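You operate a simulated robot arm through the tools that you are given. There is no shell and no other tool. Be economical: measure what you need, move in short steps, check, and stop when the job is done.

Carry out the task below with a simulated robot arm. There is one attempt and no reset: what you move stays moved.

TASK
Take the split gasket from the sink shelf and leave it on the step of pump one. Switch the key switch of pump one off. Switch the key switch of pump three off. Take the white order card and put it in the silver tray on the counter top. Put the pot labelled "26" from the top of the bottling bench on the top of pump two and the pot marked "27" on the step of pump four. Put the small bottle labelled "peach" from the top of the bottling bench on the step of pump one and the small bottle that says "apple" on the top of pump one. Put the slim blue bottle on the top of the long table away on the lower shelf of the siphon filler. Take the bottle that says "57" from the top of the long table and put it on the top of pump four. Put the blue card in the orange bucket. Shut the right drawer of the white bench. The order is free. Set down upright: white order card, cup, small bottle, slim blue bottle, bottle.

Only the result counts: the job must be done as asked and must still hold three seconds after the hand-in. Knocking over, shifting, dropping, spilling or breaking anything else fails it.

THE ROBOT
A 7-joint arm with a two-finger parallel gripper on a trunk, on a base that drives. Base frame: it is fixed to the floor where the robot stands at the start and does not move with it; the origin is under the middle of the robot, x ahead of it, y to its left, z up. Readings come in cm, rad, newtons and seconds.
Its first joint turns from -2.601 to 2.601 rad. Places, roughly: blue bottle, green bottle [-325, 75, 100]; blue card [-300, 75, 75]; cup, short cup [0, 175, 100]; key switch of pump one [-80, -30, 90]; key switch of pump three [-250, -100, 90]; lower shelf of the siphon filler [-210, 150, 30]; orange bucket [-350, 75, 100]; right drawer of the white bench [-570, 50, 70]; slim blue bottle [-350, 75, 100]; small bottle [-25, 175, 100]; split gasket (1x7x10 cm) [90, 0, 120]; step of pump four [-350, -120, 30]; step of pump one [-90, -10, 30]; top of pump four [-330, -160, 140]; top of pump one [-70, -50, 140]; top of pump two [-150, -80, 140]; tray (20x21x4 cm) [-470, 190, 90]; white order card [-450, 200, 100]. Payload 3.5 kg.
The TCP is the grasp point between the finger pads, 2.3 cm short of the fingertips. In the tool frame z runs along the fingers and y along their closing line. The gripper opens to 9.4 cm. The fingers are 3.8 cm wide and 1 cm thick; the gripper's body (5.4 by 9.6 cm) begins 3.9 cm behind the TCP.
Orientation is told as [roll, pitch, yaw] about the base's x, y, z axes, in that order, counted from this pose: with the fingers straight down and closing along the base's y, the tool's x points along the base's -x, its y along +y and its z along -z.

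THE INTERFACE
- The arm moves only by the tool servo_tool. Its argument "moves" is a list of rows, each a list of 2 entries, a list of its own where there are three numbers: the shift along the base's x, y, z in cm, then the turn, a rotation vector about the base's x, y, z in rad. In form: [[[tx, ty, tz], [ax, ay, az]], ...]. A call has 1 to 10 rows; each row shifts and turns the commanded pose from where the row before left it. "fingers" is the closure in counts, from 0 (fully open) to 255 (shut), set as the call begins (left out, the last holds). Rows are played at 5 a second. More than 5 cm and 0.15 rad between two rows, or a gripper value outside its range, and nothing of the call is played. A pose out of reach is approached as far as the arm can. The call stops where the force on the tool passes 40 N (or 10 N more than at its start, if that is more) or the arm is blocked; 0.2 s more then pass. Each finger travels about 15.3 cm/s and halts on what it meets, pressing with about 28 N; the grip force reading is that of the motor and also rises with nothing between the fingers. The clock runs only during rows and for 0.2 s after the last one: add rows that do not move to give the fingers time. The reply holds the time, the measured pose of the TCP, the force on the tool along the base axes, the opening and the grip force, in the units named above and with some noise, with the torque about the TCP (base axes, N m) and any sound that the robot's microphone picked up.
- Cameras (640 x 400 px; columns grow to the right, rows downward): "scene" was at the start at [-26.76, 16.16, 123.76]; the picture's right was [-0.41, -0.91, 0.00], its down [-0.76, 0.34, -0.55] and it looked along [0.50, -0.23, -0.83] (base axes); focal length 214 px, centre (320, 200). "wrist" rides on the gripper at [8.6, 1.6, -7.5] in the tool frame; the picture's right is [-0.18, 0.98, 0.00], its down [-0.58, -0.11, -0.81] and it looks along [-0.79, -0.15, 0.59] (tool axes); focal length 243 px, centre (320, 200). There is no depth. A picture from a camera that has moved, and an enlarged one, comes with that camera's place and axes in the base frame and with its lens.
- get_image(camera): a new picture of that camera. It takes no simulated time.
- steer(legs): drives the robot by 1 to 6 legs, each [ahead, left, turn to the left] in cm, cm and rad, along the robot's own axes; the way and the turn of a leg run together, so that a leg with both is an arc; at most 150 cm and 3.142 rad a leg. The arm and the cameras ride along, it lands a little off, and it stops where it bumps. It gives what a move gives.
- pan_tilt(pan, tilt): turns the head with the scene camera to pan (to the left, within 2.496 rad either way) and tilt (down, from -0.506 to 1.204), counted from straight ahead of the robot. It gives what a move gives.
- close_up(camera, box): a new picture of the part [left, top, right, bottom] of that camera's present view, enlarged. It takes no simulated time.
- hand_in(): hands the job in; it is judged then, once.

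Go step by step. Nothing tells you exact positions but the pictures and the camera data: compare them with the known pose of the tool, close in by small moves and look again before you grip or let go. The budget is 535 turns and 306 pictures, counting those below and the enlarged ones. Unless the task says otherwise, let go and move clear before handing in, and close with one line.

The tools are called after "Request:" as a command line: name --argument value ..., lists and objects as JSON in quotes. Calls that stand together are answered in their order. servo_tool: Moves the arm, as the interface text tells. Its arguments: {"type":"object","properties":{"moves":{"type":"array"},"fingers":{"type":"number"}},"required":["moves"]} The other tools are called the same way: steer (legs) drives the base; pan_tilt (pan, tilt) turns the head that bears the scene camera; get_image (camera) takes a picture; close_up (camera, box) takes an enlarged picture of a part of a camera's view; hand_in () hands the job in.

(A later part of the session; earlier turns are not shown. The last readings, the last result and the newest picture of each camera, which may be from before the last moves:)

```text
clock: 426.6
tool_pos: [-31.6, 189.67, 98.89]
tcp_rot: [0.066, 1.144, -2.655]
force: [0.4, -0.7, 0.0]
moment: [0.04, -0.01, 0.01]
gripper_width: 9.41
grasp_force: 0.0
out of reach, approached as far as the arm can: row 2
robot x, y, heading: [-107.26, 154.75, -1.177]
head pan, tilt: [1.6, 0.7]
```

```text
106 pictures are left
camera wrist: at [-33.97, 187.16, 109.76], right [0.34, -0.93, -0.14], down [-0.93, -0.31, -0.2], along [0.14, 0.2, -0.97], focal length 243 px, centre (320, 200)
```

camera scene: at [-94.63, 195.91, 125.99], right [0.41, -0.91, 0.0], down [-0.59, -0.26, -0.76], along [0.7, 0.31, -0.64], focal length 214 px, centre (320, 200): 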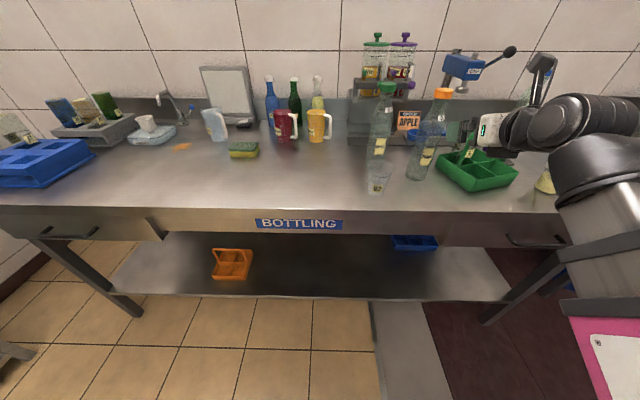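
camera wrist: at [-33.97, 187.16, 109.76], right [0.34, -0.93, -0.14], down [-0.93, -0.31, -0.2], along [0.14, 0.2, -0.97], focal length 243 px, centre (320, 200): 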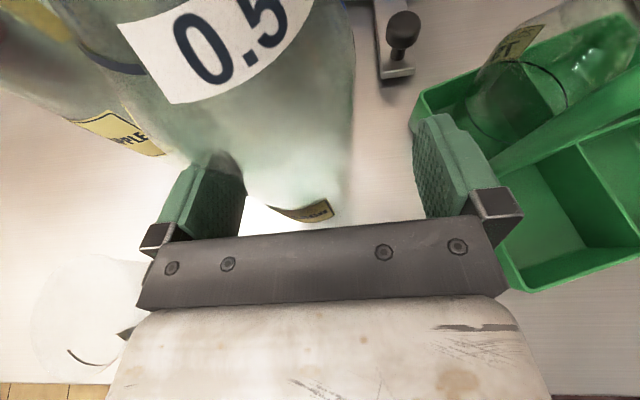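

Bottle is ~1 cm north of centre; nudge the hand north with a small yaw to stay in reach.

Request:
servo_tool --moves '[[[-0.2, 0.5, 0], [0, 0, 0.04]], [[-0.2, 0.5, 0], [0, 0, 0.04]]]'

Request:
get_image --camera "wrist"

```text
clock: 427.2
tool_pos: [-32.16, 190.52, 98.93]
tcp_rot: [0.065, 1.144, -2.591]
force: [-0.5, 0.3, -0.7]
moment: [-0.01, -0.01, 0.02]
gripper_width: 9.42
grasp_force: 0.1
robot x, y, heading: [-107.4, 154.68, -1.182]
head pan, tilt: [1.6, 0.7]
```

```text
105 pictures are left
camera wrist: at [-34.3, 187.88, 109.87], right [0.4, -0.91, -0.14], down [-0.91, -0.37, -0.2], along [0.13, 0.21, -0.97], focal length 243 px, centre (320, 200)
```

wrist: 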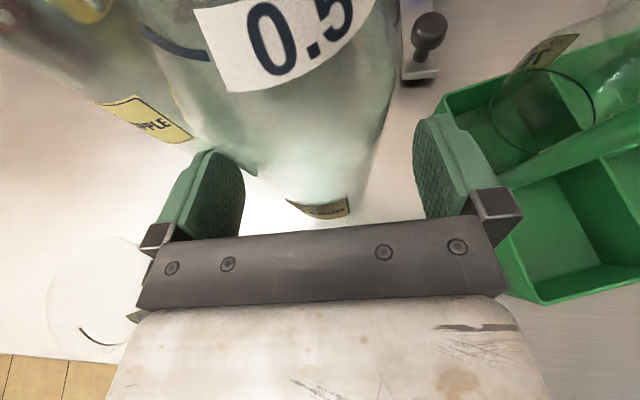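

Centred now. Grip and lift straight up.

Request:
servo_tool --moves '[[[0, 0, 0], [0, 0, 0]], [[0, 0, 0], [0, 0, 0]], [[0, 0, 0], [0, 0, 0]], [[0, 0, 0], [0, 0, 0]]]' --fingers 255

Request:
get_image --camera "wrist"

Request:
servo_tool --moves '[[[0, 0, 1], [0, 0, 0]], [[0, 0, 2], [0, 0, 0]], [[0, 0, 4], [0, 0, 0]], [[0, 0, 4], [0, 0, 0]], [[0, 0, 4], [0, 0, 0]], [[0, 0, 4], [0, 0, 0]], [[0, 0, 4], [0, 0, 0]]]'

Request:
get_image --camera "scene"

```text
clock: 428.2
tool_pos: [-32.15, 190.59, 98.97]
tcp_rot: [0.063, 1.144, -2.589]
force: [-1.3, 0.9, 1.3]
moment: [0.15, 0.0, 0.0]
gripper_width: 6.15
grasp_force: 27.8
robot x, y, heading: [-107.2, 154.6, -1.18]
head pan, tilt: [1.6, 0.7]
```

```text
104 pictures are left
camera wrist: at [-34.3, 187.88, 109.87], right [0.4, -0.91, -0.14], down [-0.91, -0.37, -0.2], along [0.13, 0.21, -0.97], focal length 243 px, centre (320, 200)
```

wrist: 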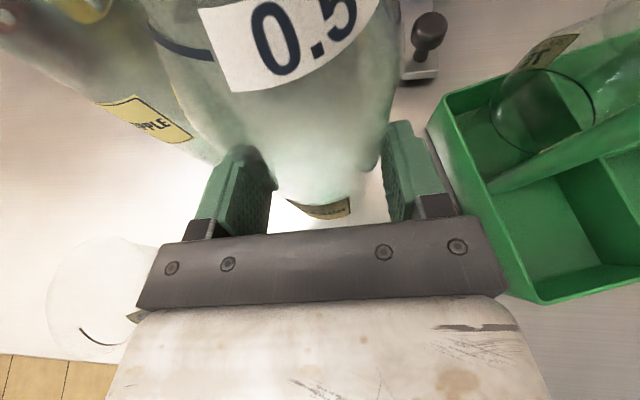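

```text
clock: 429.8
tool_pos: [-32.13, 190.51, 121.82]
tcp_rot: [0.066, 1.144, -2.588]
force: [-1.0, 0.8, -2.4]
moment: [-0.02, 0.03, 0.0]
gripper_width: 6.12
grasp_force: 27.8
robot x, y, heading: [-106.95, 154.5, -1.179]
head pan, tilt: [1.6, 0.7]
```

```text
103 pictures are left
camera scene: at [-94.63, 195.91, 125.99], right [0.41, -0.91, 0.0], down [-0.59, -0.26, -0.76], along [0.7, 0.31, -0.64], focal length 214 px, centre (320, 200)
```

scene: 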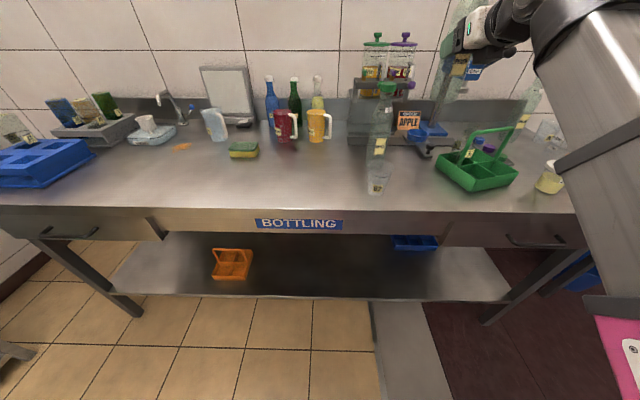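

Peach held. Take it to pump one's step (east half, target ≈(-71,-6)).

Request:
steer --legs '[[82, 0, 0], [0, 0, -1.57]]'

Request:
pan_tilt --pan 1.5 --tilt 0.7

Request:
get_image --camera "scene"

Request:
get_image --camera "wrist"

```text
clock: 438.0
tool_pos: [-39.45, 3.09, 121.73]
tcp_rot: [0.068, 1.144, 2.127]
force: [0.0, 0.0, -3.2]
moment: [0.07, 0.0, -0.02]
gripper_width: 6.1
grasp_force: 28.4
robot x, y, heading: [-75.4, 77.65, -2.753]
head pan, tilt: [1.6, 0.7]
```

```text
clock: 438.7
tool_pos: [-39.3, 3.0, 121.73]
tcp_rot: [0.065, 1.143, 2.128]
force: [0.2, 0.2, -3.4]
moment: [0.04, 0.06, 0.0]
gripper_width: 6.1
grasp_force: 27.8
robot x, y, heading: [-75.4, 77.78, -2.751]
head pan, tilt: [1.499, 0.7]
```

```text
102 pictures are left
camera scene: at [-35.29, 64.94, 125.99], right [-0.95, -0.32, 0.0], down [-0.2, 0.61, -0.76], along [0.24, -0.73, -0.64], focal length 214 px, centre (320, 200)
```

scene: 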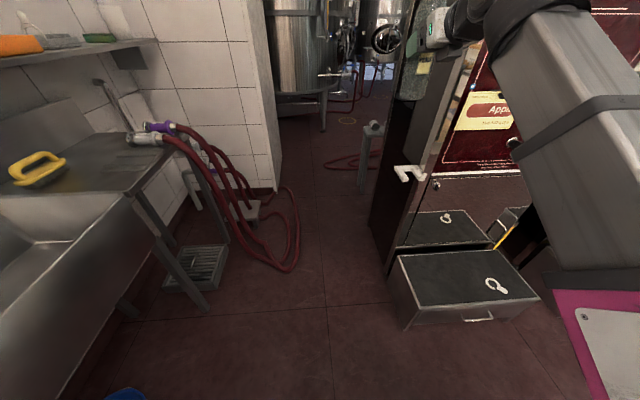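

```text
101 pictures are left
camera wrist: at [-42.07, 5.15, 132.61], right [-0.9, -0.4, -0.14], down [-0.37, 0.91, -0.2], along [0.21, -0.13, -0.97], focal length 243 px, centre (320, 200)
```

wrist: 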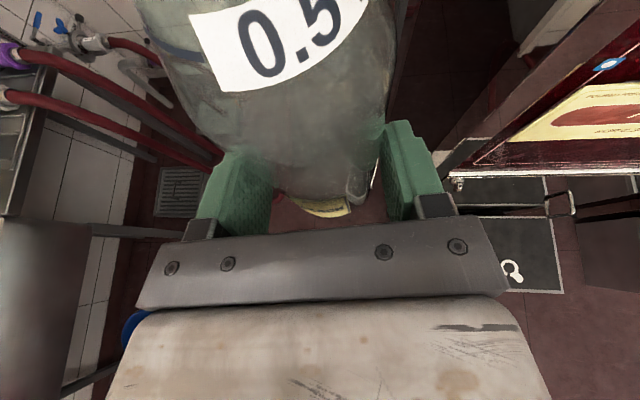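

Request:
steer --legs '[[0, -8, 0], [33, 0, 0]]'

Request:
servo_tool --moves '[[[0, 0, -4.5], [0, 0, 0]], [[0, 0, -4.5], [0, 0, 0]], [[0, 0, -4.5], [0, 0, 0]], [[0, 0, -4.5], [0, 0, 0]], [[0, 0, -4.5], [0, 0, 0]]]'

Request:
get_image --camera "wrist"

Request:
get_image --camera "scene"

```text
clock: 441.6
tool_pos: [-73.73, -2.59, 121.66]
tcp_rot: [0.066, 1.144, 2.129]
force: [-0.1, -0.5, -1.6]
moment: [0.1, 0.03, -0.02]
gripper_width: 6.09
grasp_force: 28.1
robot x, y, heading: [-109.82, 72.18, -2.749]
head pan, tilt: [1.499, 0.7]
```

```text
clock: 442.8
tool_pos: [-73.87, -2.5, 99.29]
tcp_rot: [0.065, 1.144, 2.127]
force: [0.8, 0.1, -2.9]
moment: [0.05, 0.04, 0.01]
gripper_width: 6.09
grasp_force: 28.4
robot x, y, heading: [-109.92, 71.8, -2.748]
head pan, tilt: [1.499, 0.7]
```

```text
100 pictures are left
camera wrist: at [-76.52, -0.34, 110.15], right [-0.9, -0.4, -0.14], down [-0.37, 0.91, -0.2], along [0.21, -0.13, -0.97], focal length 243 px, centre (320, 200)
```

wrist: 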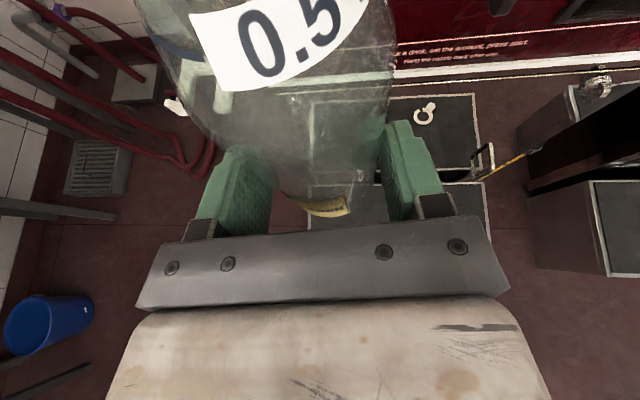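

```text
99 pictures are left
camera scene: at [-69.72, 59.4, 125.99], right [-0.95, -0.32, 0.0], down [-0.2, 0.61, -0.76], along [0.24, -0.73, -0.64], focal length 214 px, centre (320, 200)
```

scene: 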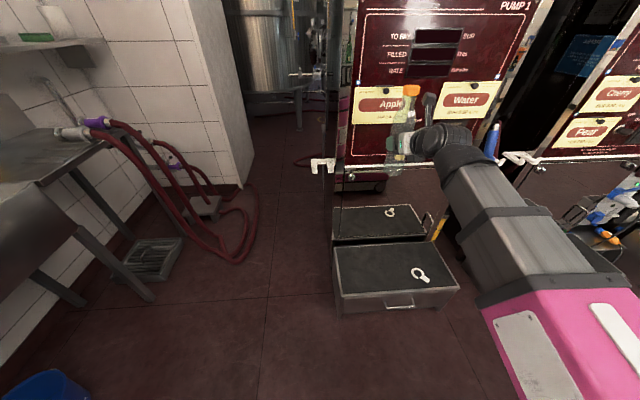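

Spot on the step is clear of the gasket (25 cm). Shift slightly and lower.

Request:
servo_tool --moves '[[[-0.9, -4.0, -2], [0, 0, 0]], [[0, 0, -5], [0, 0, 0]], [[0, 0, -5], [0, 0, 0]], [[0, 0, -5], [0, 0, 0]], [[0, 0, -5], [0, 0, 0]], [[0, 0, -5], [0, 0, 0]], [[0, 0, -5], [0, 0, 0]], [[0, 0, -5], [0, 0, 0]], [[0, 0, -5], [0, 0, 0]], [[0, 0, -5], [0, 0, 0]]]'

Request:
get_image --camera "scene"

Request:
get_image --camera "wrist"

```text
clock: 445.0
tool_pos: [-74.57, -6.72, 52.06]
tcp_rot: [0.066, 1.142, 2.125]
force: [0.9, 0.4, -2.4]
moment: [0.06, 0.03, 0.0]
gripper_width: 6.07
grasp_force: 28.1
robot x, y, heading: [-110.06, 72.39, -2.75]
head pan, tilt: [1.499, 0.7]
```

```text
98 pictures are left
camera scene: at [-69.72, 59.4, 125.99], right [-0.95, -0.32, 0.0], down [-0.2, 0.61, -0.76], along [0.24, -0.73, -0.64], focal length 214 px, centre (320, 200)
```

scene: 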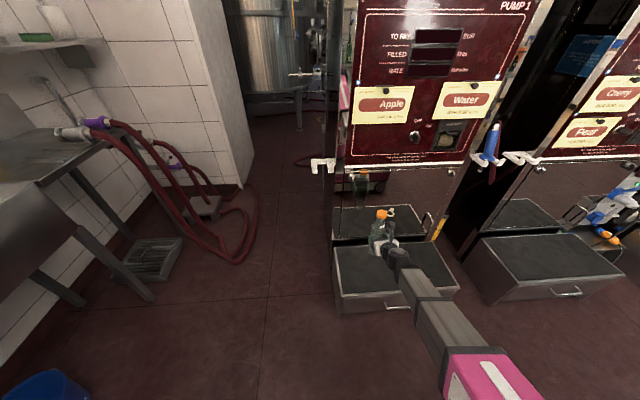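

```text
97 pictures are left
camera wrist: at [-77.3, -4.49, 62.99], right [-0.9, -0.4, -0.14], down [-0.37, 0.91, -0.2], along [0.21, -0.13, -0.97], focal length 243 px, centre (320, 200)
```

wrist: 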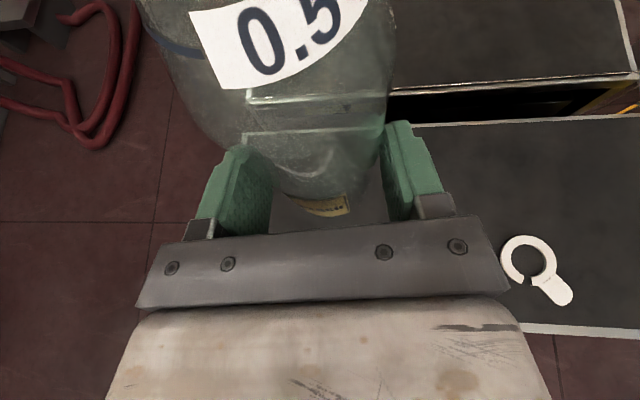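

Request:
servo_tool --moves '[[[0, 0, -4], [0, 0, 0]], [[0, 0, -4], [0, 0, 0]], [[0, 0, -2.5], [0, 0, 0]], [[0, 0, -0.8], [0, 0, 0]], [[0, 0, -0.5], [0, 0, 0]], [[0, 0, -0.4], [0, 0, 0]]]'

```text
clock: 446.4
tool_pos: [-74.66, -6.75, 40.07]
tcp_rot: [0.067, 1.142, 2.131]
force: [0.0, 0.0, -3.1]
moment: [0.09, 0.03, -0.02]
gripper_width: 6.08
grasp_force: 28.0
robot x, y, heading: [-109.67, 72.34, -2.746]
head pan, tilt: [1.499, 0.7]
```

Request:
servo_tool --moves '[[[0, 0, -0.4], [0, 0, 0]], [[0, 0, -0.4], [0, 0, 0]], [[0, 0, -0.4], [0, 0, 0]], [[0, 0, -0.4], [0, 0, 0]]]'

Request:
close_up --camera "scene" --box '[320, 190, 480, 290]'

```text
clock: 447.4
tool_pos: [-74.68, -6.55, 38.52]
tcp_rot: [0.065, 1.145, 2.126]
force: [-1.2, 0.2, 21.0]
moment: [-0.21, -0.55, 0.02]
gripper_width: 6.03
grasp_force: 28.2
robot x, y, heading: [-109.94, 72.22, -2.743]
head pan, tilt: [1.499, 0.7]
```

```text
4.00 times, centred on (400, 240) of scene
camera zoom: at [-69.75, 59.47, 126.01], right [-0.95, -0.32, 0.0], down [-0.2, 0.61, -0.77], along [0.24, -0.73, -0.64], focal length 858 px, centre (0, 40)
```

zoom: 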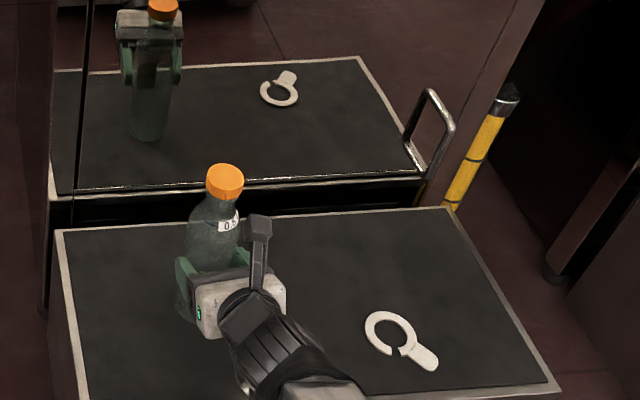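

Bottle stands on the step. Release and retreat along the tool axis.

Request:
servo_tool --moves '[[[0, 0, 0.3], [0, 0, 0]], [[0, 0, 0], [0, 0, 0]]]'

Request:
servo_tool --moves '[[[0, 0, 0], [0, 0, 0]], [[0, 0, 0], [0, 0, 0]], [[0, 0, 0], [0, 0, 0]]]' --fingers 35

Request:
servo_tool --moves '[[[-0.8, 1.25, 0], [0, 0, 0]], [[-1.0, 1.7, 0.2], [0, 0, 0]], [[-1.6, 2.6, 0.5], [0, 0, 0]], [[-2, 3.2, 1.5], [0, 0, 0]], [[-2, 3.2, 2.5], [0, 0, 0]], [[0, 0, 5], [0, 0, 0]], [[0, 0, 5], [0, 0, 0]], [[0, 0, 5], [0, 0, 0]], [[0, 0, 5], [0, 0, 0]], [[0, 0, 5], [0, 0, 0]]]'

Request:
close_up --camera "scene" --box '[320, 190, 480, 290]'

```text
clock: 448.0
tool_pos: [-74.73, -6.63, 38.61]
tcp_rot: [0.069, 1.14, 2.13]
force: [0.2, 0.5, -3.8]
moment: [0.07, 0.04, -0.02]
gripper_width: 6.06
grasp_force: 27.4
robot x, y, heading: [-110.11, 72.04, -2.748]
head pan, tilt: [1.499, 0.7]
```

```text
clock: 448.8
tool_pos: [-74.69, -6.57, 38.74]
tcp_rot: [0.068, 1.144, 2.127]
force: [0.0, 0.5, -0.5]
moment: [0.01, 0.01, -0.01]
gripper_width: 8.11
grasp_force: 0.1
robot x, y, heading: [-110.09, 72.11, -2.749]
head pan, tilt: [1.499, 0.7]
```

```text
clock: 451.0
tool_pos: [-82.17, 5.56, 68.5]
tcp_rot: [0.066, 1.144, 2.129]
force: [-0.5, 0.1, 0.0]
moment: [-0.02, -0.02, -0.01]
gripper_width: 8.11
grasp_force: 0.1
robot x, y, heading: [-110.14, 72.57, -2.747]
head pan, tilt: [1.499, 0.7]
```

```text
4.00 times, centred on (400, 240) of scene
camera zoom: at [-69.72, 59.42, 125.99], right [-0.95, -0.32, 0.0], down [-0.2, 0.61, -0.76], along [0.24, -0.73, -0.64], focal length 858 px, centre (0, 40)
```

zoom: 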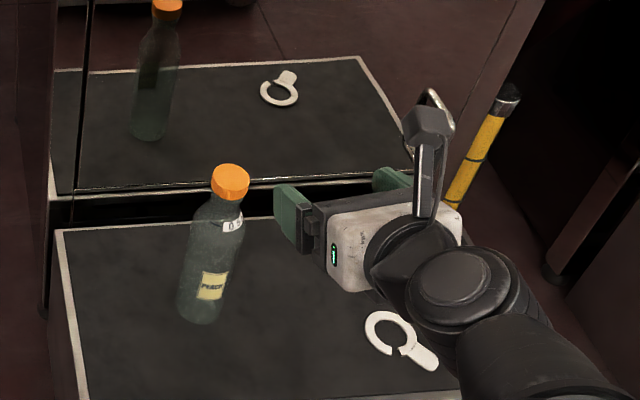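

Peach stands on the step. Return to the bench for the apple bottle.

Request:
servo_tool --moves '[[[0, 0, 5], [0, 0, 0]], [[0, 0, 5], [0, 0, 0]], [[0, 0, 5], [0, 0, 0]], [[0, 0, 5], [0, 0, 0]], [[0, 0, 5], [0, 0, 0]], [[0, 0, 5], [0, 0, 0]], [[0, 0, 5], [0, 0, 0]], [[0, 0, 5], [0, 0, 0]], [[0, 0, 5], [0, 0, 0]], [[0, 0, 5], [0, 0, 0]]]'

Request:
servo_tool --moves '[[[0, 0, 5], [0, 0, 0]], [[0, 0, 5], [0, 0, 0]]]'

Request:
steer --legs '[[0, -6, 0], [0, 0, 1.57], [0, 44, 0], [-76, 0, 0]]'

Request:
get_image --camera "wrist"

Request:
get_image --camera "scene"

```text
clock: 453.2
tool_pos: [-82.32, 5.55, 118.52]
tcp_rot: [0.067, 1.141, 2.129]
force: [0.3, 0.7, -0.4]
moment: [0.03, 0.03, -0.03]
gripper_width: 8.12
grasp_force: 0.0
robot x, y, heading: [-109.6, 72.06, -2.747]
head pan, tilt: [1.499, 0.7]
```

```text
clock: 453.8
tool_pos: [-82.22, 5.33, 128.4]
tcp_rot: [0.067, 1.141, 2.127]
force: [-1.0, 0.2, -0.3]
moment: [-0.02, 0.02, 0.0]
gripper_width: 8.11
grasp_force: 0.3
robot x, y, heading: [-109.91, 72.39, -2.747]
head pan, tilt: [1.499, 0.7]
```

```text
clock: 464.4
tool_pos: [-31.36, 190.52, 128.45]
tcp_rot: [0.067, 1.143, -2.597]
force: [-0.4, 0.4, -0.5]
moment: [0.02, 0.03, 0.0]
gripper_width: 8.08
grasp_force: 0.1
robot x, y, heading: [-98.62, 163.6, -1.189]
head pan, tilt: [1.499, 0.7]
```

```text
94 pictures are left
camera wrist: at [-33.55, 187.83, 139.26], right [0.39, -0.91, -0.14], down [-0.91, -0.36, -0.2], along [0.13, 0.21, -0.97], focal length 243 px, centre (320, 200)
```

wrist: 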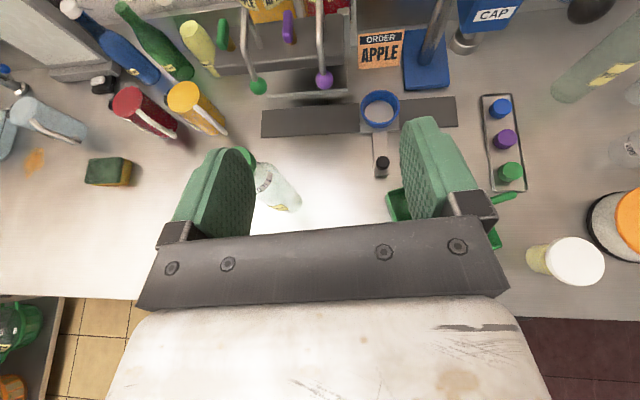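

```text
93 pictures are left
camera scene: at [-85.32, 204.03, 125.99], right [0.3, -0.95, 0.0], down [-0.61, -0.2, -0.76], along [0.73, 0.23, -0.64], focal length 214 px, centre (320, 200)
```

scene: 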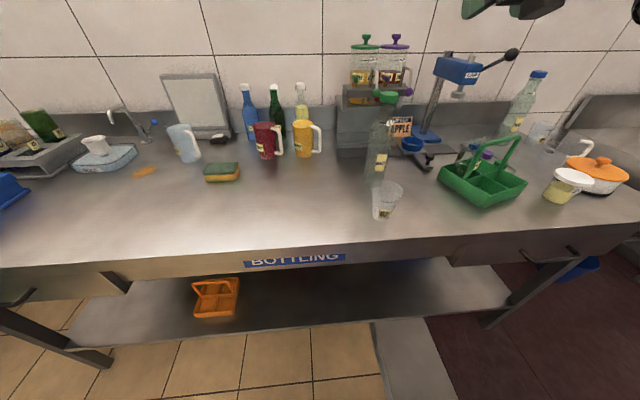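

Apple at ≈(-29.6,204.8), glass 62 at (-43.5,200.5). Use approach direction 1.1 rad to pass the glass. Reorient and descend.

Request:
steer --legs '[[0, -7, 0]]'

Request:
servo_tool --moves '[[[0, 0.7, 0], [0, 0, 0.139]], [[0, 0.7, 0], [0, 0, 0.139]], [[0, 0.7, 0], [0, 0, 0.139]], [[0, 0.7, 0], [0, 0, 0.139]], [[0, 0, -5], [0, 0, 0]], [[0, 0, -5], [0, 0, 0]], [[0, 0, -5], [0, 0, 0]], [[0, 0, -5], [0, 0, 0]]]'

Request:
get_image --camera "wrist"

Request:
get_image --camera "scene"

```text
clock: 465.5
tool_pos: [-37.73, 187.93, 128.44]
tcp_rot: [0.067, 1.144, -2.599]
force: [-1.1, 0.5, -0.2]
moment: [0.01, -0.01, -0.01]
gripper_width: 8.09
grasp_force: 0.1
robot x, y, heading: [-105.03, 161.11, -1.19]
head pan, tilt: [1.499, 0.7]
```

```text
clock: 467.3
tool_pos: [-37.82, 190.91, 108.24]
tcp_rot: [0.065, 1.144, -2.044]
force: [0.4, -0.7, -0.4]
moment: [-0.01, 0.01, -0.03]
gripper_width: 8.12
grasp_force: 0.0
robot x, y, heading: [-105.01, 161.24, -1.192]
head pan, tilt: [1.499, 0.7]
```

```text
92 pictures are left
camera wrist: at [-38.27, 187.54, 119.06], right [0.81, -0.57, -0.14], down [-0.58, -0.79, -0.2], along [0.0, 0.24, -0.97], focal length 243 px, centre (320, 200)
```

wrist: 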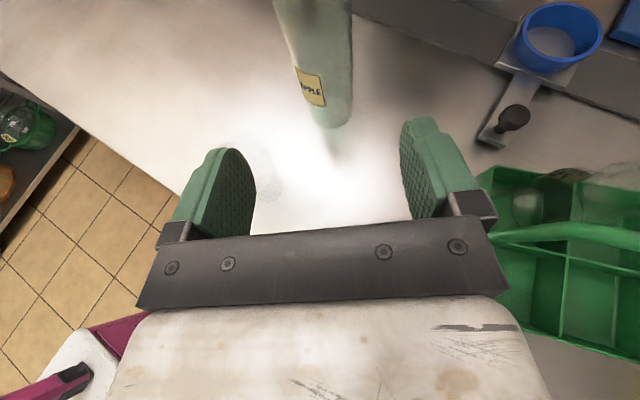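

```text
91 pictures are left
camera scene: at [-91.68, 201.49, 125.99], right [0.3, -0.95, 0.0], down [-0.61, -0.2, -0.76], along [0.73, 0.23, -0.64], focal length 214 px, centre (320, 200)
```

scene: 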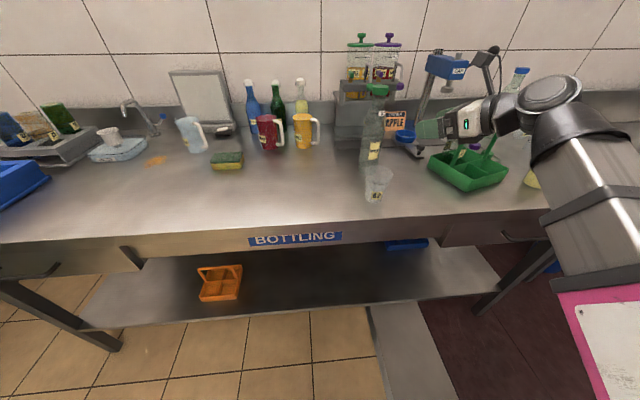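

Apple base at (-29.2,205.3). Shift 1.2 cm east and approach at a height above the glass.

Request:
servo_tool --moves '[[[1.1, -0.5, 0], [0, 0, 0]], [[1.7, 3.4, -1.6], [0, 0, 0]], [[1.7, 3.4, -1.6], [0, 0, 0]], [[1.3, 2.6, -1.3], [0, 0, 0]]]' --fingers 28

Request:
get_image --camera "wrist"

```text
clock: 468.3
tool_pos: [-32.02, 199.71, 103.85]
tcp_rot: [0.067, 1.143, -2.044]
force: [-0.2, -0.3, -0.5]
moment: [0.0, 0.0, -0.02]
gripper_width: 8.34
grasp_force: 0.1
robot x, y, heading: [-105.1, 161.3, -1.195]
head pan, tilt: [1.499, 0.7]
```

```text
90 pictures are left
camera wrist: at [-32.37, 196.32, 114.67], right [0.81, -0.57, -0.14], down [-0.58, -0.79, -0.2], along [0.0, 0.24, -0.97], focal length 243 px, centre (320, 200)
```

wrist: 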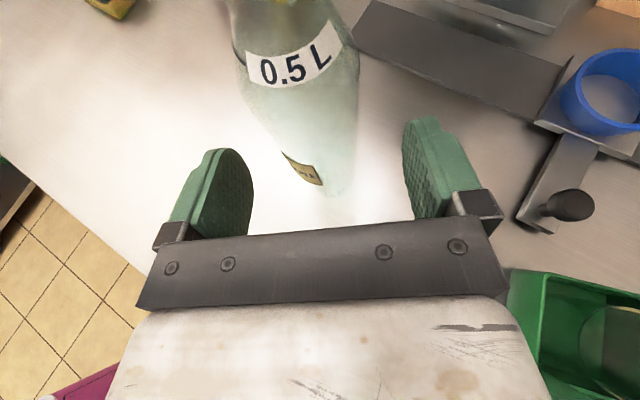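

Request:
servo_tool --moves '[[[0.9, 1.75, -1.1], [0, 0, 0]], [[0.9, 1.75, -1.1], [0, 0, 0]]]'

Request:
get_image --camera "wrist"

Request:
servo_tool --moves '[[[0, 0, 0], [0, 0, 0]], [[0, 0, 0], [0, 0, 0]], [[0, 0, 0], [0, 0, 0]], [[0, 0, 0], [0, 0, 0]]]' --fingers 255

Request:
servo_tool --moves '[[[0, 0, 1], [0, 0, 0]], [[0, 0, 2], [0, 0, 0]], [[0, 0, 4], [0, 0, 0]], [[0, 0, 4.5], [0, 0, 0]], [[0, 0, 4.5], [0, 0, 0]], [[0, 0, 4.5], [0, 0, 0]]]'

Request:
get_image --camera "scene"

```text
clock: 468.9
tool_pos: [-30.03, 203.19, 101.69]
tcp_rot: [0.069, 1.142, -2.043]
force: [0.3, -0.8, 0.4]
moment: [0.01, 0.03, 0.03]
gripper_width: 8.39
grasp_force: 0.0
robot x, y, heading: [-105.27, 161.05, -1.189]
head pan, tilt: [1.499, 0.7]
```

```text
89 pictures are left
camera wrist: at [-30.54, 199.77, 112.57], right [0.81, -0.57, -0.14], down [-0.58, -0.79, -0.2], along [0.0, 0.24, -0.97], focal length 243 px, centre (320, 200)
```

wrist: 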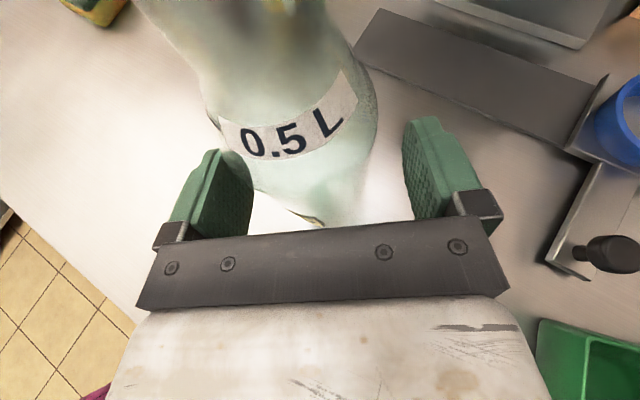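

```text
clock: 469.9
tool_pos: [-30.07, 203.19, 101.77]
tcp_rot: [0.065, 1.143, -2.044]
force: [0.8, 1.2, 0.2]
moment: [0.1, 0.08, 0.01]
gripper_width: 6.05
grasp_force: 27.4
robot x, y, heading: [-105.03, 161.45, -1.189]
head pan, tilt: [1.499, 0.7]
```

```text
clock: 471.3
tool_pos: [-29.98, 203.26, 122.45]
tcp_rot: [0.066, 1.141, -2.047]
force: [-0.2, -0.5, -3.0]
moment: [-0.02, 0.05, -0.01]
gripper_width: 6.05
grasp_force: 27.9
robot x, y, heading: [-104.98, 160.89, -1.19]
head pan, tilt: [1.499, 0.7]
```

```text
88 pictures are left
camera scene: at [-91.67, 201.49, 125.99], right [0.3, -0.95, 0.0], down [-0.61, -0.2, -0.76], along [0.73, 0.23, -0.64], focal length 214 px, centre (320, 200)
```

scene: 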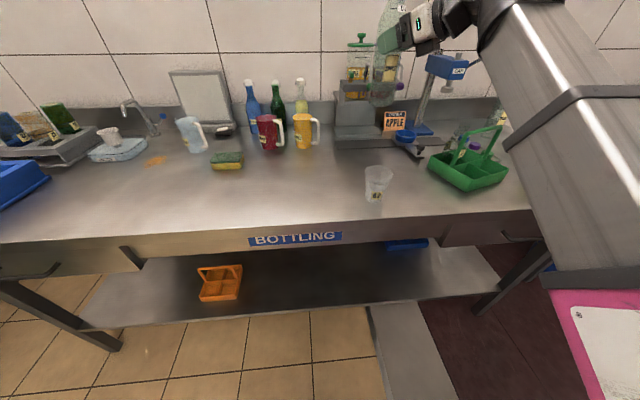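

Apple held. Raise, back away, restore yaw, and go to pump one.

Request:
steer --legs '[[0, -12, 0], [80, 0, 0]]'

Request:
servo_tool --moves '[[[0, -1, 4], [0, 0, -0.12]], [[0, -1, 4], [0, 0, -0.12]], [[0, -1, 4], [0, 0, -0.12]], [[0, 0, 4], [0, 0, -0.12]], [[0, 0, 4], [0, 0, 0]], [[0, 0, 4], [0, 0, 0]], [[0, 0, 4], [0, 0, 0]], [[0, 0, 4], [0, 0, 0]], [[0, 0, 2], [0, 0, 0]]]'

Request:
steer --legs '[[0, 0, -1.56]]'

Request:
pan_tilt --pan 1.2 --tilt 0.1

Request:
get_image --camera "scene"

Request:
get_image --camera "wrist"

```text
clock: 476.4
tool_pos: [-12.4, 125.42, 122.35]
tcp_rot: [0.066, 1.142, -2.04]
force: [0.2, 0.2, -3.3]
moment: [-0.06, 0.04, -0.01]
gripper_width: 6.06
grasp_force: 28.1
robot x, y, heading: [-87.13, 83.45, -1.184]
head pan, tilt: [1.499, 0.7]
```

```text
clock: 478.4
tool_pos: [-12.42, 122.38, 156.51]
tcp_rot: [0.067, 1.143, -2.523]
force: [-0.4, 0.7, -2.7]
moment: [-0.05, 0.09, -0.03]
gripper_width: 6.05
grasp_force: 27.6
robot x, y, heading: [-87.12, 83.16, -1.187]
head pan, tilt: [1.499, 0.7]
```

```text
clock: 482.6
tool_pos: [-47.66, 8.54, 156.39]
tcp_rot: [0.064, 1.143, 2.194]
force: [-0.3, 0.6, -2.1]
moment: [0.02, 0.04, 0.01]
gripper_width: 6.01
grasp_force: 28.2
robot x, y, heading: [-87.15, 83.0, -2.756]
head pan, tilt: [1.499, 0.7]
```

```text
clock: 483.6
tool_pos: [-47.6, 8.64, 156.47]
tcp_rot: [0.067, 1.142, 2.197]
force: [0.2, 0.1, -3.0]
moment: [0.05, 0.04, 0.0]
gripper_width: 6.03
grasp_force: 27.9
robot x, y, heading: [-87.05, 82.81, -2.753]
head pan, tilt: [1.201, 0.099]
```

```text
87 pictures are left
camera scene: at [-49.42, 68.9, 131.46], right [-1.0, -0.02, 0.0], down [0.0, 0.1, -0.99], along [0.02, -0.99, -0.1], focal length 214 px, centre (320, 200)
```

scene: 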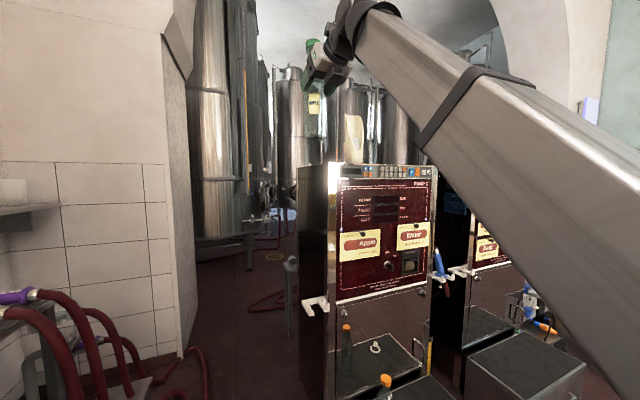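

```text
86 pictures are left
camera wrist: at [-50.4, 10.62, 167.32], right [-0.87, -0.46, -0.14], down [-0.43, 0.88, -0.2], along [0.22, -0.11, -0.97], focal length 243 px, centre (320, 200)
```

wrist: 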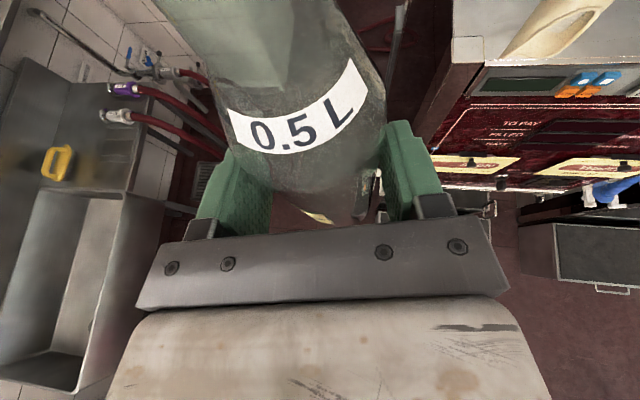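

Request:
close_up --camera "scene" --box '[320, 100, 448, 180]'

```text
5.00 times, centred on (384, 140) of scene
camera zoom: at [-49.42, 68.9, 131.46], right [-1.0, -0.02, 0.0], down [0.0, 0.1, -0.99], along [0.02, -0.99, -0.1], focal length 1072 px, centre (0, 500)
```

zoom: 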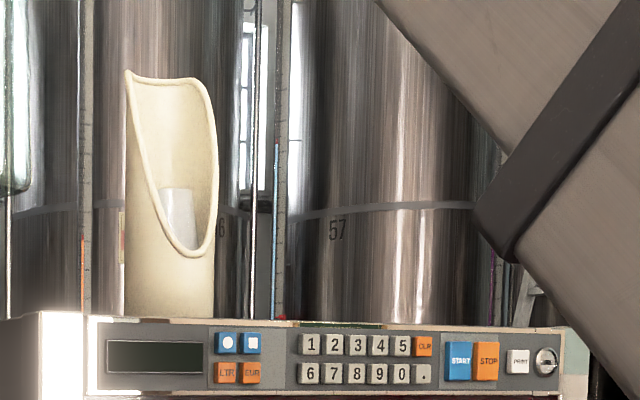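

West part of pump one's top is free (e≈−95). Drive forward, then left.

Request:
steer --legs '[[54, 0, 0], [0, 28, 0]]'

Request:
get_image --camera "wrist"

Request:
get_image --camera "scene"

```text
clock: 488.2
tool_pos: [-86.84, -37.12, 156.47]
tcp_rot: [0.066, 1.138, 2.192]
force: [0.6, 0.5, -2.5]
moment: [0.05, 0.02, 0.03]
gripper_width: 6.03
grasp_force: 27.9
robot x, y, heading: [-126.1, 37.79, -2.758]
head pan, tilt: [1.201, 0.099]
```

```text
84 pictures are left
camera wrist: at [-89.64, -35.08, 167.31], right [-0.88, -0.46, -0.14], down [-0.43, 0.88, -0.2], along [0.21, -0.11, -0.97], focal length 243 px, centre (320, 200)
```

wrist: 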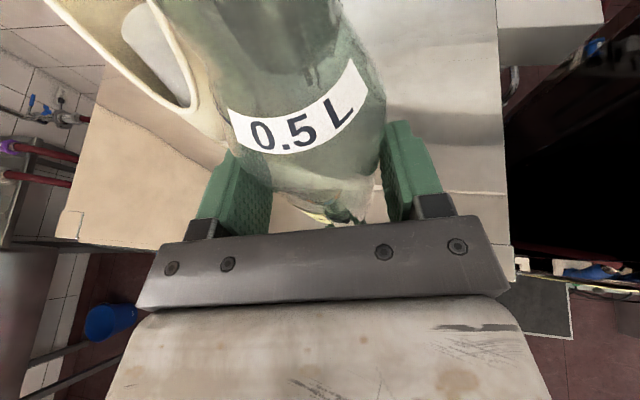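

```text
83 pictures are left
camera scene: at [-88.45, 23.19, 131.47], right [-1.0, -0.01, 0.0], down [0.0, 0.1, -0.99], along [0.01, -0.99, -0.1], focal length 214 px, centre (320, 200)
```

scene: 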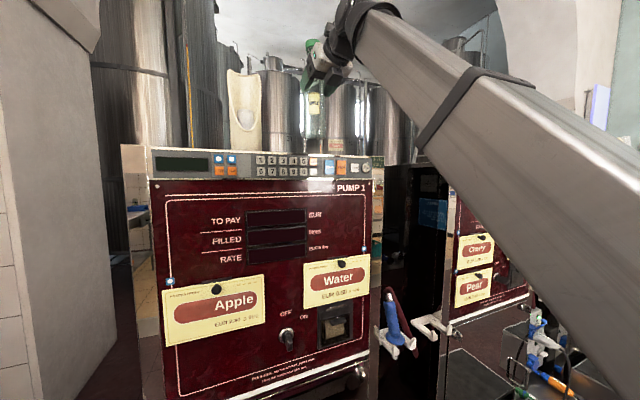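

Request:
servo_tool --moves '[[[1.55, -3.7, 0], [0, 0, 0]], [[1.55, -3.7, 0], [0, 0, 0]], [[0, 0, -2], [0, 0, 0]], [[0, 0, -1.2], [0, 0, 0]], [[0, 0, -0.6], [0, 0, 0]]]'

Request:
close_up --camera "scene" --box '[220, 40, 412, 160]'

Request:
get_image --camera "wrist"

```text
clock: 489.4
tool_pos: [-83.76, -44.55, 152.4]
tcp_rot: [0.067, 1.143, 2.192]
force: [0.3, -0.3, -3.7]
moment: [0.06, 0.03, -0.04]
gripper_width: 6.04
grasp_force: 27.5
robot x, y, heading: [-126.07, 37.35, -2.76]
head pan, tilt: [1.201, 0.099]
```

```text
3.33 times, centred on (316, 100) of scene
camera zoom: at [-88.45, 23.19, 131.47], right [-1.0, -0.01, 0.0], down [0.0, 0.1, -0.99], along [0.01, -0.99, -0.1], focal length 715 px, centre (333, 533)
```

zoom: 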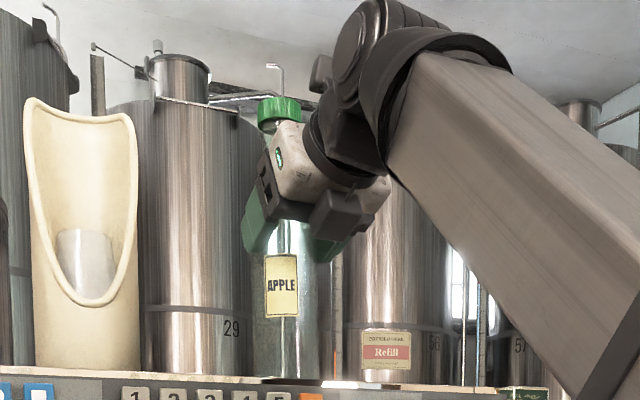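

```text
81 pictures are left
camera wrist: at [-86.46, -42.54, 163.38], right [-0.88, -0.46, -0.14], down [-0.43, 0.88, -0.2], along [0.21, -0.11, -0.97], focal length 243 px, centre (320, 200)
```

wrist: 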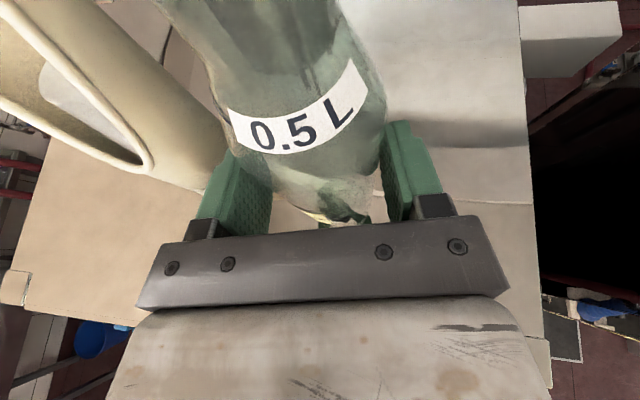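

Request:
servo_tool --moves '[[[0, 0, -0.5], [0, 0, 0]], [[0, 0, -0.4], [0, 0, 0]], [[0, 0, -0.4], [0, 0, 0]], [[0, 0, -0.3], [0, 0, 0]]]'

```text
clock: 490.4
tool_pos: [-83.75, -44.5, 151.07]
tcp_rot: [0.067, 1.146, 2.193]
force: [-1.2, -1.2, 20.5]
moment: [-0.4, -0.41, -0.07]
gripper_width: 5.97
grasp_force: 28.1
robot x, y, heading: [-125.84, 37.67, -2.758]
head pan, tilt: [1.201, 0.099]
```

Contact. Ease, release, and back out.

Request:
servo_tool --moves '[[[0, 0, 0.3], [0, 0, 0]], [[0, 0, 0], [0, 0, 0]]]'

Request:
servo_tool --moves '[[[0, 0, 0], [0, 0, 0]], [[0, 0, 0], [0, 0, 0]], [[0, 0, 0], [0, 0, 0]]]' --fingers 35

Request:
servo_tool --moves '[[[-0.9, 1.2, 0], [0, 0, 0]], [[-1.2, 1.6, 0], [0, 0, 0]], [[-1.8, 2.4, 0], [0, 0, 0]], [[-2.4, 3.2, 0.5], [0, 0, 0]], [[-2.4, 3.2, 0.5], [0, 0, 0]]]'

Request:
close_up --camera "scene" --box '[220, 40, 412, 160]'

```text
clock: 491.0
tool_pos: [-83.81, -44.55, 151.19]
tcp_rot: [0.063, 1.14, 2.193]
force: [2.0, 0.1, -1.5]
moment: [-0.02, -0.1, 0.02]
gripper_width: 6.05
grasp_force: 28.1
robot x, y, heading: [-125.91, 37.57, -2.757]
head pan, tilt: [1.201, 0.099]
```

```text
clock: 491.8
tool_pos: [-83.81, -44.52, 151.35]
tcp_rot: [0.066, 1.141, 2.193]
force: [0.8, -0.3, 0.9]
moment: [0.04, 0.0, -0.04]
gripper_width: 8.09
grasp_force: 0.1
robot x, y, heading: [-126.1, 37.63, -2.756]
head pan, tilt: [1.201, 0.099]
```

```text
clock: 493.0
tool_pos: [-92.47, -33.03, 152.43]
tcp_rot: [0.067, 1.143, 2.193]
force: [0.2, 0.1, 0.0]
moment: [-0.01, 0.01, 0.01]
gripper_width: 8.12
grasp_force: 0.1
robot x, y, heading: [-126.09, 37.85, -2.756]
head pan, tilt: [1.201, 0.099]
```

```text
3.33 times, centred on (316, 100) of scene
camera zoom: at [-88.45, 23.2, 131.47], right [-1.0, -0.01, 0.0], down [0.0, 0.1, -0.99], along [0.01, -0.99, -0.1], focal length 715 px, centre (333, 533)
```

zoom: 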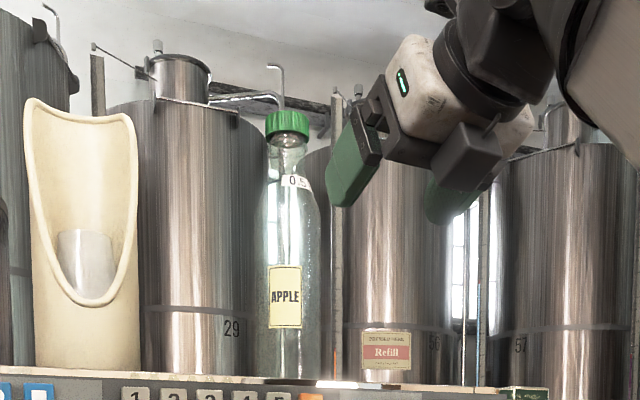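

Apple stands on pump one. Last item: pot 27. Go back to the bench.

Request:
steer --legs '[[0, -24, 0], [0, 0, 1.57], [0, 60, 0], [-50, 0, 0]]'

Request:
pan_tilt --pan 1.5 --tilt 0.7

Request:
get_image --camera "wrist"

Request:
get_image --camera "scene"

```text
clock: 504.2
tool_pos: [-29.42, 164.83, 152.33]
tcp_rot: [0.067, 1.142, -2.501]
force: [0.1, 0.8, 0.3]
moment: [-0.01, -0.02, 0.01]
gripper_width: 8.13
grasp_force: 0.0
robot x, y, heading: [-99.32, 129.65, -1.166]
head pan, tilt: [1.201, 0.099]
```

```text
clock: 505.2
tool_pos: [-29.4, 164.82, 152.36]
tcp_rot: [0.067, 1.142, -2.501]
force: [0.4, 0.5, -0.3]
moment: [-0.04, -0.01, 0.02]
gripper_width: 8.08
grasp_force: 0.1
robot x, y, heading: [-99.31, 129.56, -1.168]
head pan, tilt: [1.499, 0.7]
```

```text
79 pictures are left
camera wrist: at [-31.36, 161.97, 163.25], right [0.48, -0.87, -0.14], down [-0.87, -0.45, -0.2], along [0.11, 0.22, -0.97], focal length 243 px, centre (320, 200)
```

wrist: 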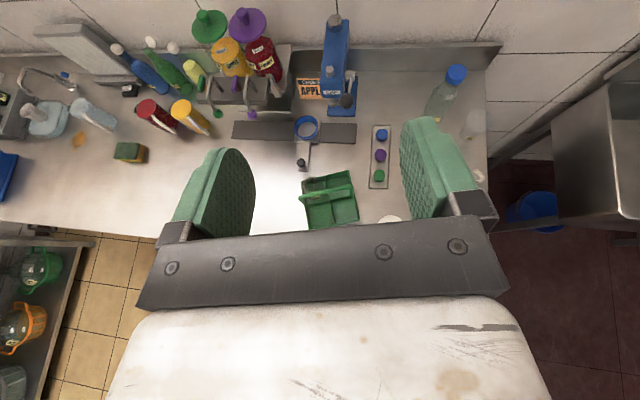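

```text
78 pictures are left
camera scene: at [-87.08, 170.4, 126.0], right [0.33, -0.95, 0.0], down [-0.61, -0.21, -0.77], along [0.72, 0.25, -0.64], focal length 214 px, centre (320, 200)
```

scene: 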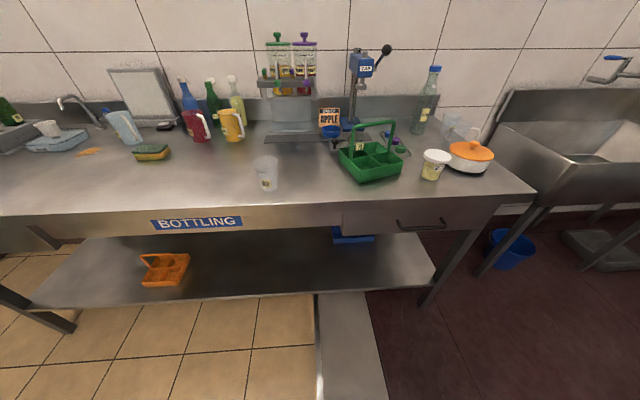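

27 at (-22.6,155.8). Set approach direction to 0.40 rad and descend at the bench edge.

Request:
servo_tool --moves '[[[-0.9, -3.4, -3], [0, 0, -0.12]], [[-0.9, -3.4, -3], [0, 0, -0.12]], [[-0.9, -3.4, -3], [0, 0, 0]], [[-0.9, -3.2, -3], [0, 0, 0]], [[0, 0, -5], [0, 0, 0]], [[0, 0, -5], [0, 0, 0]], [[0, 0, -5], [0, 0, 0]], [[0, 0, -5], [0, 0, 0]], [[0, 0, -5], [0, 0, 0]], [[0, 0, -5], [0, 0, 0]]]'

Request:
get_image --camera "wrist"

```text
clock: 507.4
tool_pos: [-32.11, 148.81, 110.09]
tcp_rot: [0.068, 1.143, -2.74]
force: [0.8, -0.2, 0.3]
moment: [0.0, 0.0, 0.01]
gripper_width: 8.11
grasp_force: 0.0
out of reach, approached as far as the arm can: row 2
robot x, y, heading: [-99.43, 129.74, -1.17]
head pan, tilt: [1.499, 0.7]
```

```text
77 pictures are left
camera wrist: at [-34.7, 146.52, 120.98], right [0.26, -0.96, -0.14], down [-0.95, -0.23, -0.2], along [0.16, 0.19, -0.97], focal length 243 px, centre (320, 200)
```

wrist: 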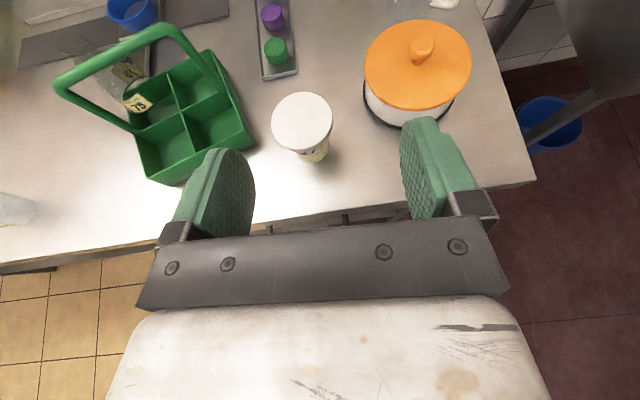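

Request:
servo_tool --moves '[[[-0.9, 2.1, -3], [0, 0, 0]], [[0, 0, -4], [0, 0, 0]], [[0, 0, -4], [0, 0, 0]], [[0, 0, -3], [0, 0, 0]], [[2.4, 1.0, -1.2], [0, 0, 0]]]'

Request:
get_image --camera "wrist"

```text
clock: 508.6
tool_pos: [-30.73, 151.93, 94.95]
tcp_rot: [0.066, 1.142, -2.74]
force: [-0.5, 0.5, 0.3]
moment: [-0.01, -0.01, 0.0]
gripper_width: 8.13
grasp_force: 0.1
robot x, y, heading: [-99.03, 130.04, -1.165]
head pan, tilt: [1.499, 0.7]
```

```text
76 pictures are left
camera wrist: at [-33.3, 149.62, 105.9], right [0.26, -0.96, -0.14], down [-0.95, -0.23, -0.2], along [0.16, 0.19, -0.97], focal length 243 px, centre (320, 200)
```

wrist: 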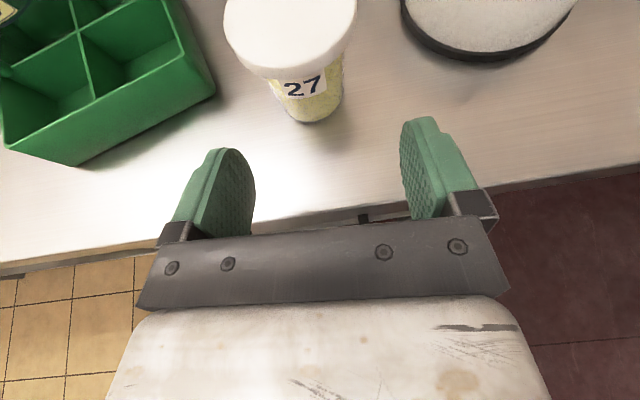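

Request:
servo_tool --moves '[[[2.3, 1.3, -1.3], [0, 0, 0]], [[2.4, 1.05, -1.3], [0, 0, 0]], [[2.3, 1.05, -1.3], [0, 0, 0]]]'

Request:
get_image --camera "wrist"

```text
clock: 509.4
tool_pos: [-23.65, 155.46, 90.92]
tcp_rot: [0.064, 1.144, -2.741]
force: [0.1, -0.3, -0.8]
moment: [0.0, 0.02, 0.02]
gripper_width: 8.12
grasp_force: 0.0
robot x, y, heading: [-99.32, 129.43, -1.168]
head pan, tilt: [1.499, 0.7]
```

```text
75 pictures are left
camera wrist: at [-26.16, 153.11, 101.87], right [0.26, -0.96, -0.14], down [-0.95, -0.23, -0.2], along [0.16, 0.19, -0.97], focal length 243 px, centre (320, 200)
```

wrist: 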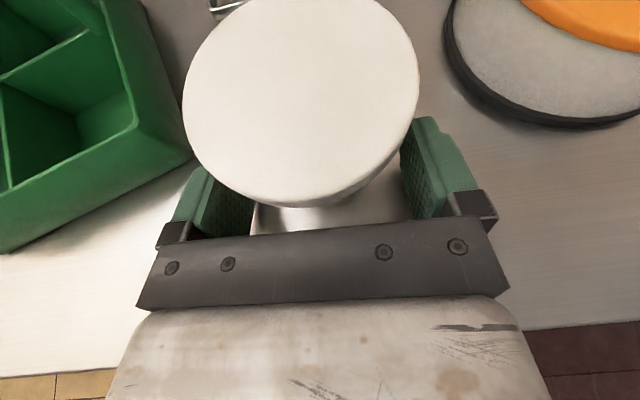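

Pot is between the fingers. Grip and lift.

Request:
servo_tool --moves '[[[0, 0, 0], [0, 0, 0]], [[0, 0, 0], [0, 0, 0]], [[0, 0, 0], [0, 0, 0]], [[0, 0, 0], [0, 0, 0]]]' --fingers 255

Request:
servo_tool --moves '[[[0, 0, 1.5], [0, 0, 0]], [[0, 0, 3], [0, 0, 0]], [[0, 0, 4.5], [0, 0, 0]], [[0, 0, 4.5], [0, 0, 0]], [[0, 0, 4.5], [0, 0, 0]], [[0, 0, 4.5], [0, 0, 0]], [[0, 0, 4.5], [0, 0, 0]]]'

Request:
get_image --camera "wrist"

Request:
get_image --camera "scene"

```text
clock: 510.4
tool_pos: [-23.62, 155.42, 91.01]
tcp_rot: [0.067, 1.143, -2.74]
force: [1.2, 0.3, 1.2]
moment: [0.01, -0.09, -0.01]
gripper_width: 5.85
grasp_force: 27.8
robot x, y, heading: [-99.51, 129.81, -1.167]
head pan, tilt: [1.499, 0.7]
```

```text
clock: 512.0
tool_pos: [-23.86, 155.61, 118.08]
tcp_rot: [0.066, 1.143, -2.74]
force: [-0.8, -0.2, -0.8]
moment: [-0.03, -0.01, 0.02]
gripper_width: 5.85
grasp_force: 27.7
robot x, y, heading: [-99.33, 129.84, -1.169]
head pan, tilt: [1.499, 0.7]
```

```text
74 pictures are left
camera wrist: at [-26.41, 153.19, 128.92], right [0.26, -0.96, -0.14], down [-0.95, -0.23, -0.2], along [0.16, 0.18, -0.97], focal length 243 px, centre (320, 200)
```

wrist: 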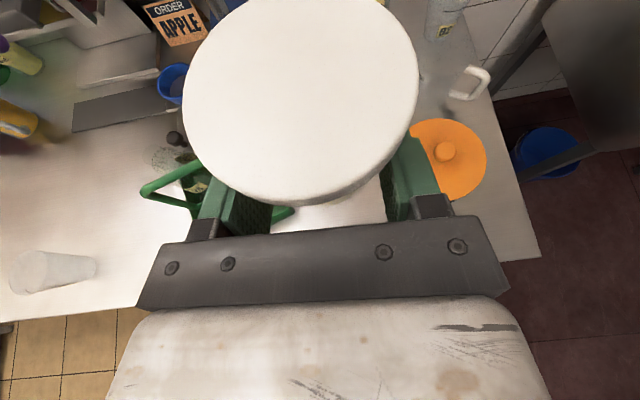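

```text
73 pictures are left
camera scene: at [-87.08, 170.4, 125.99], right [0.33, -0.95, 0.0], down [-0.61, -0.21, -0.76], along [0.72, 0.25, -0.64], focal length 214 px, centre (320, 200)
```

scene: 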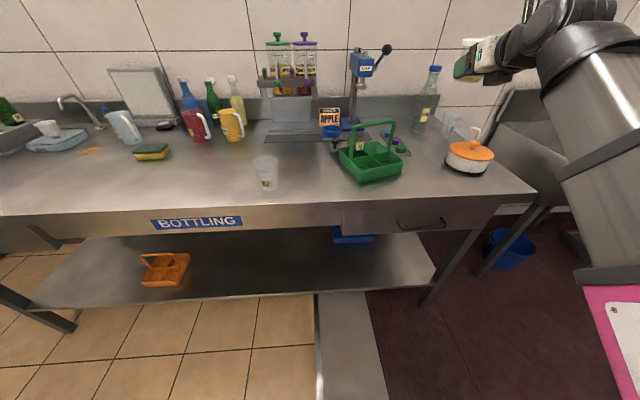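

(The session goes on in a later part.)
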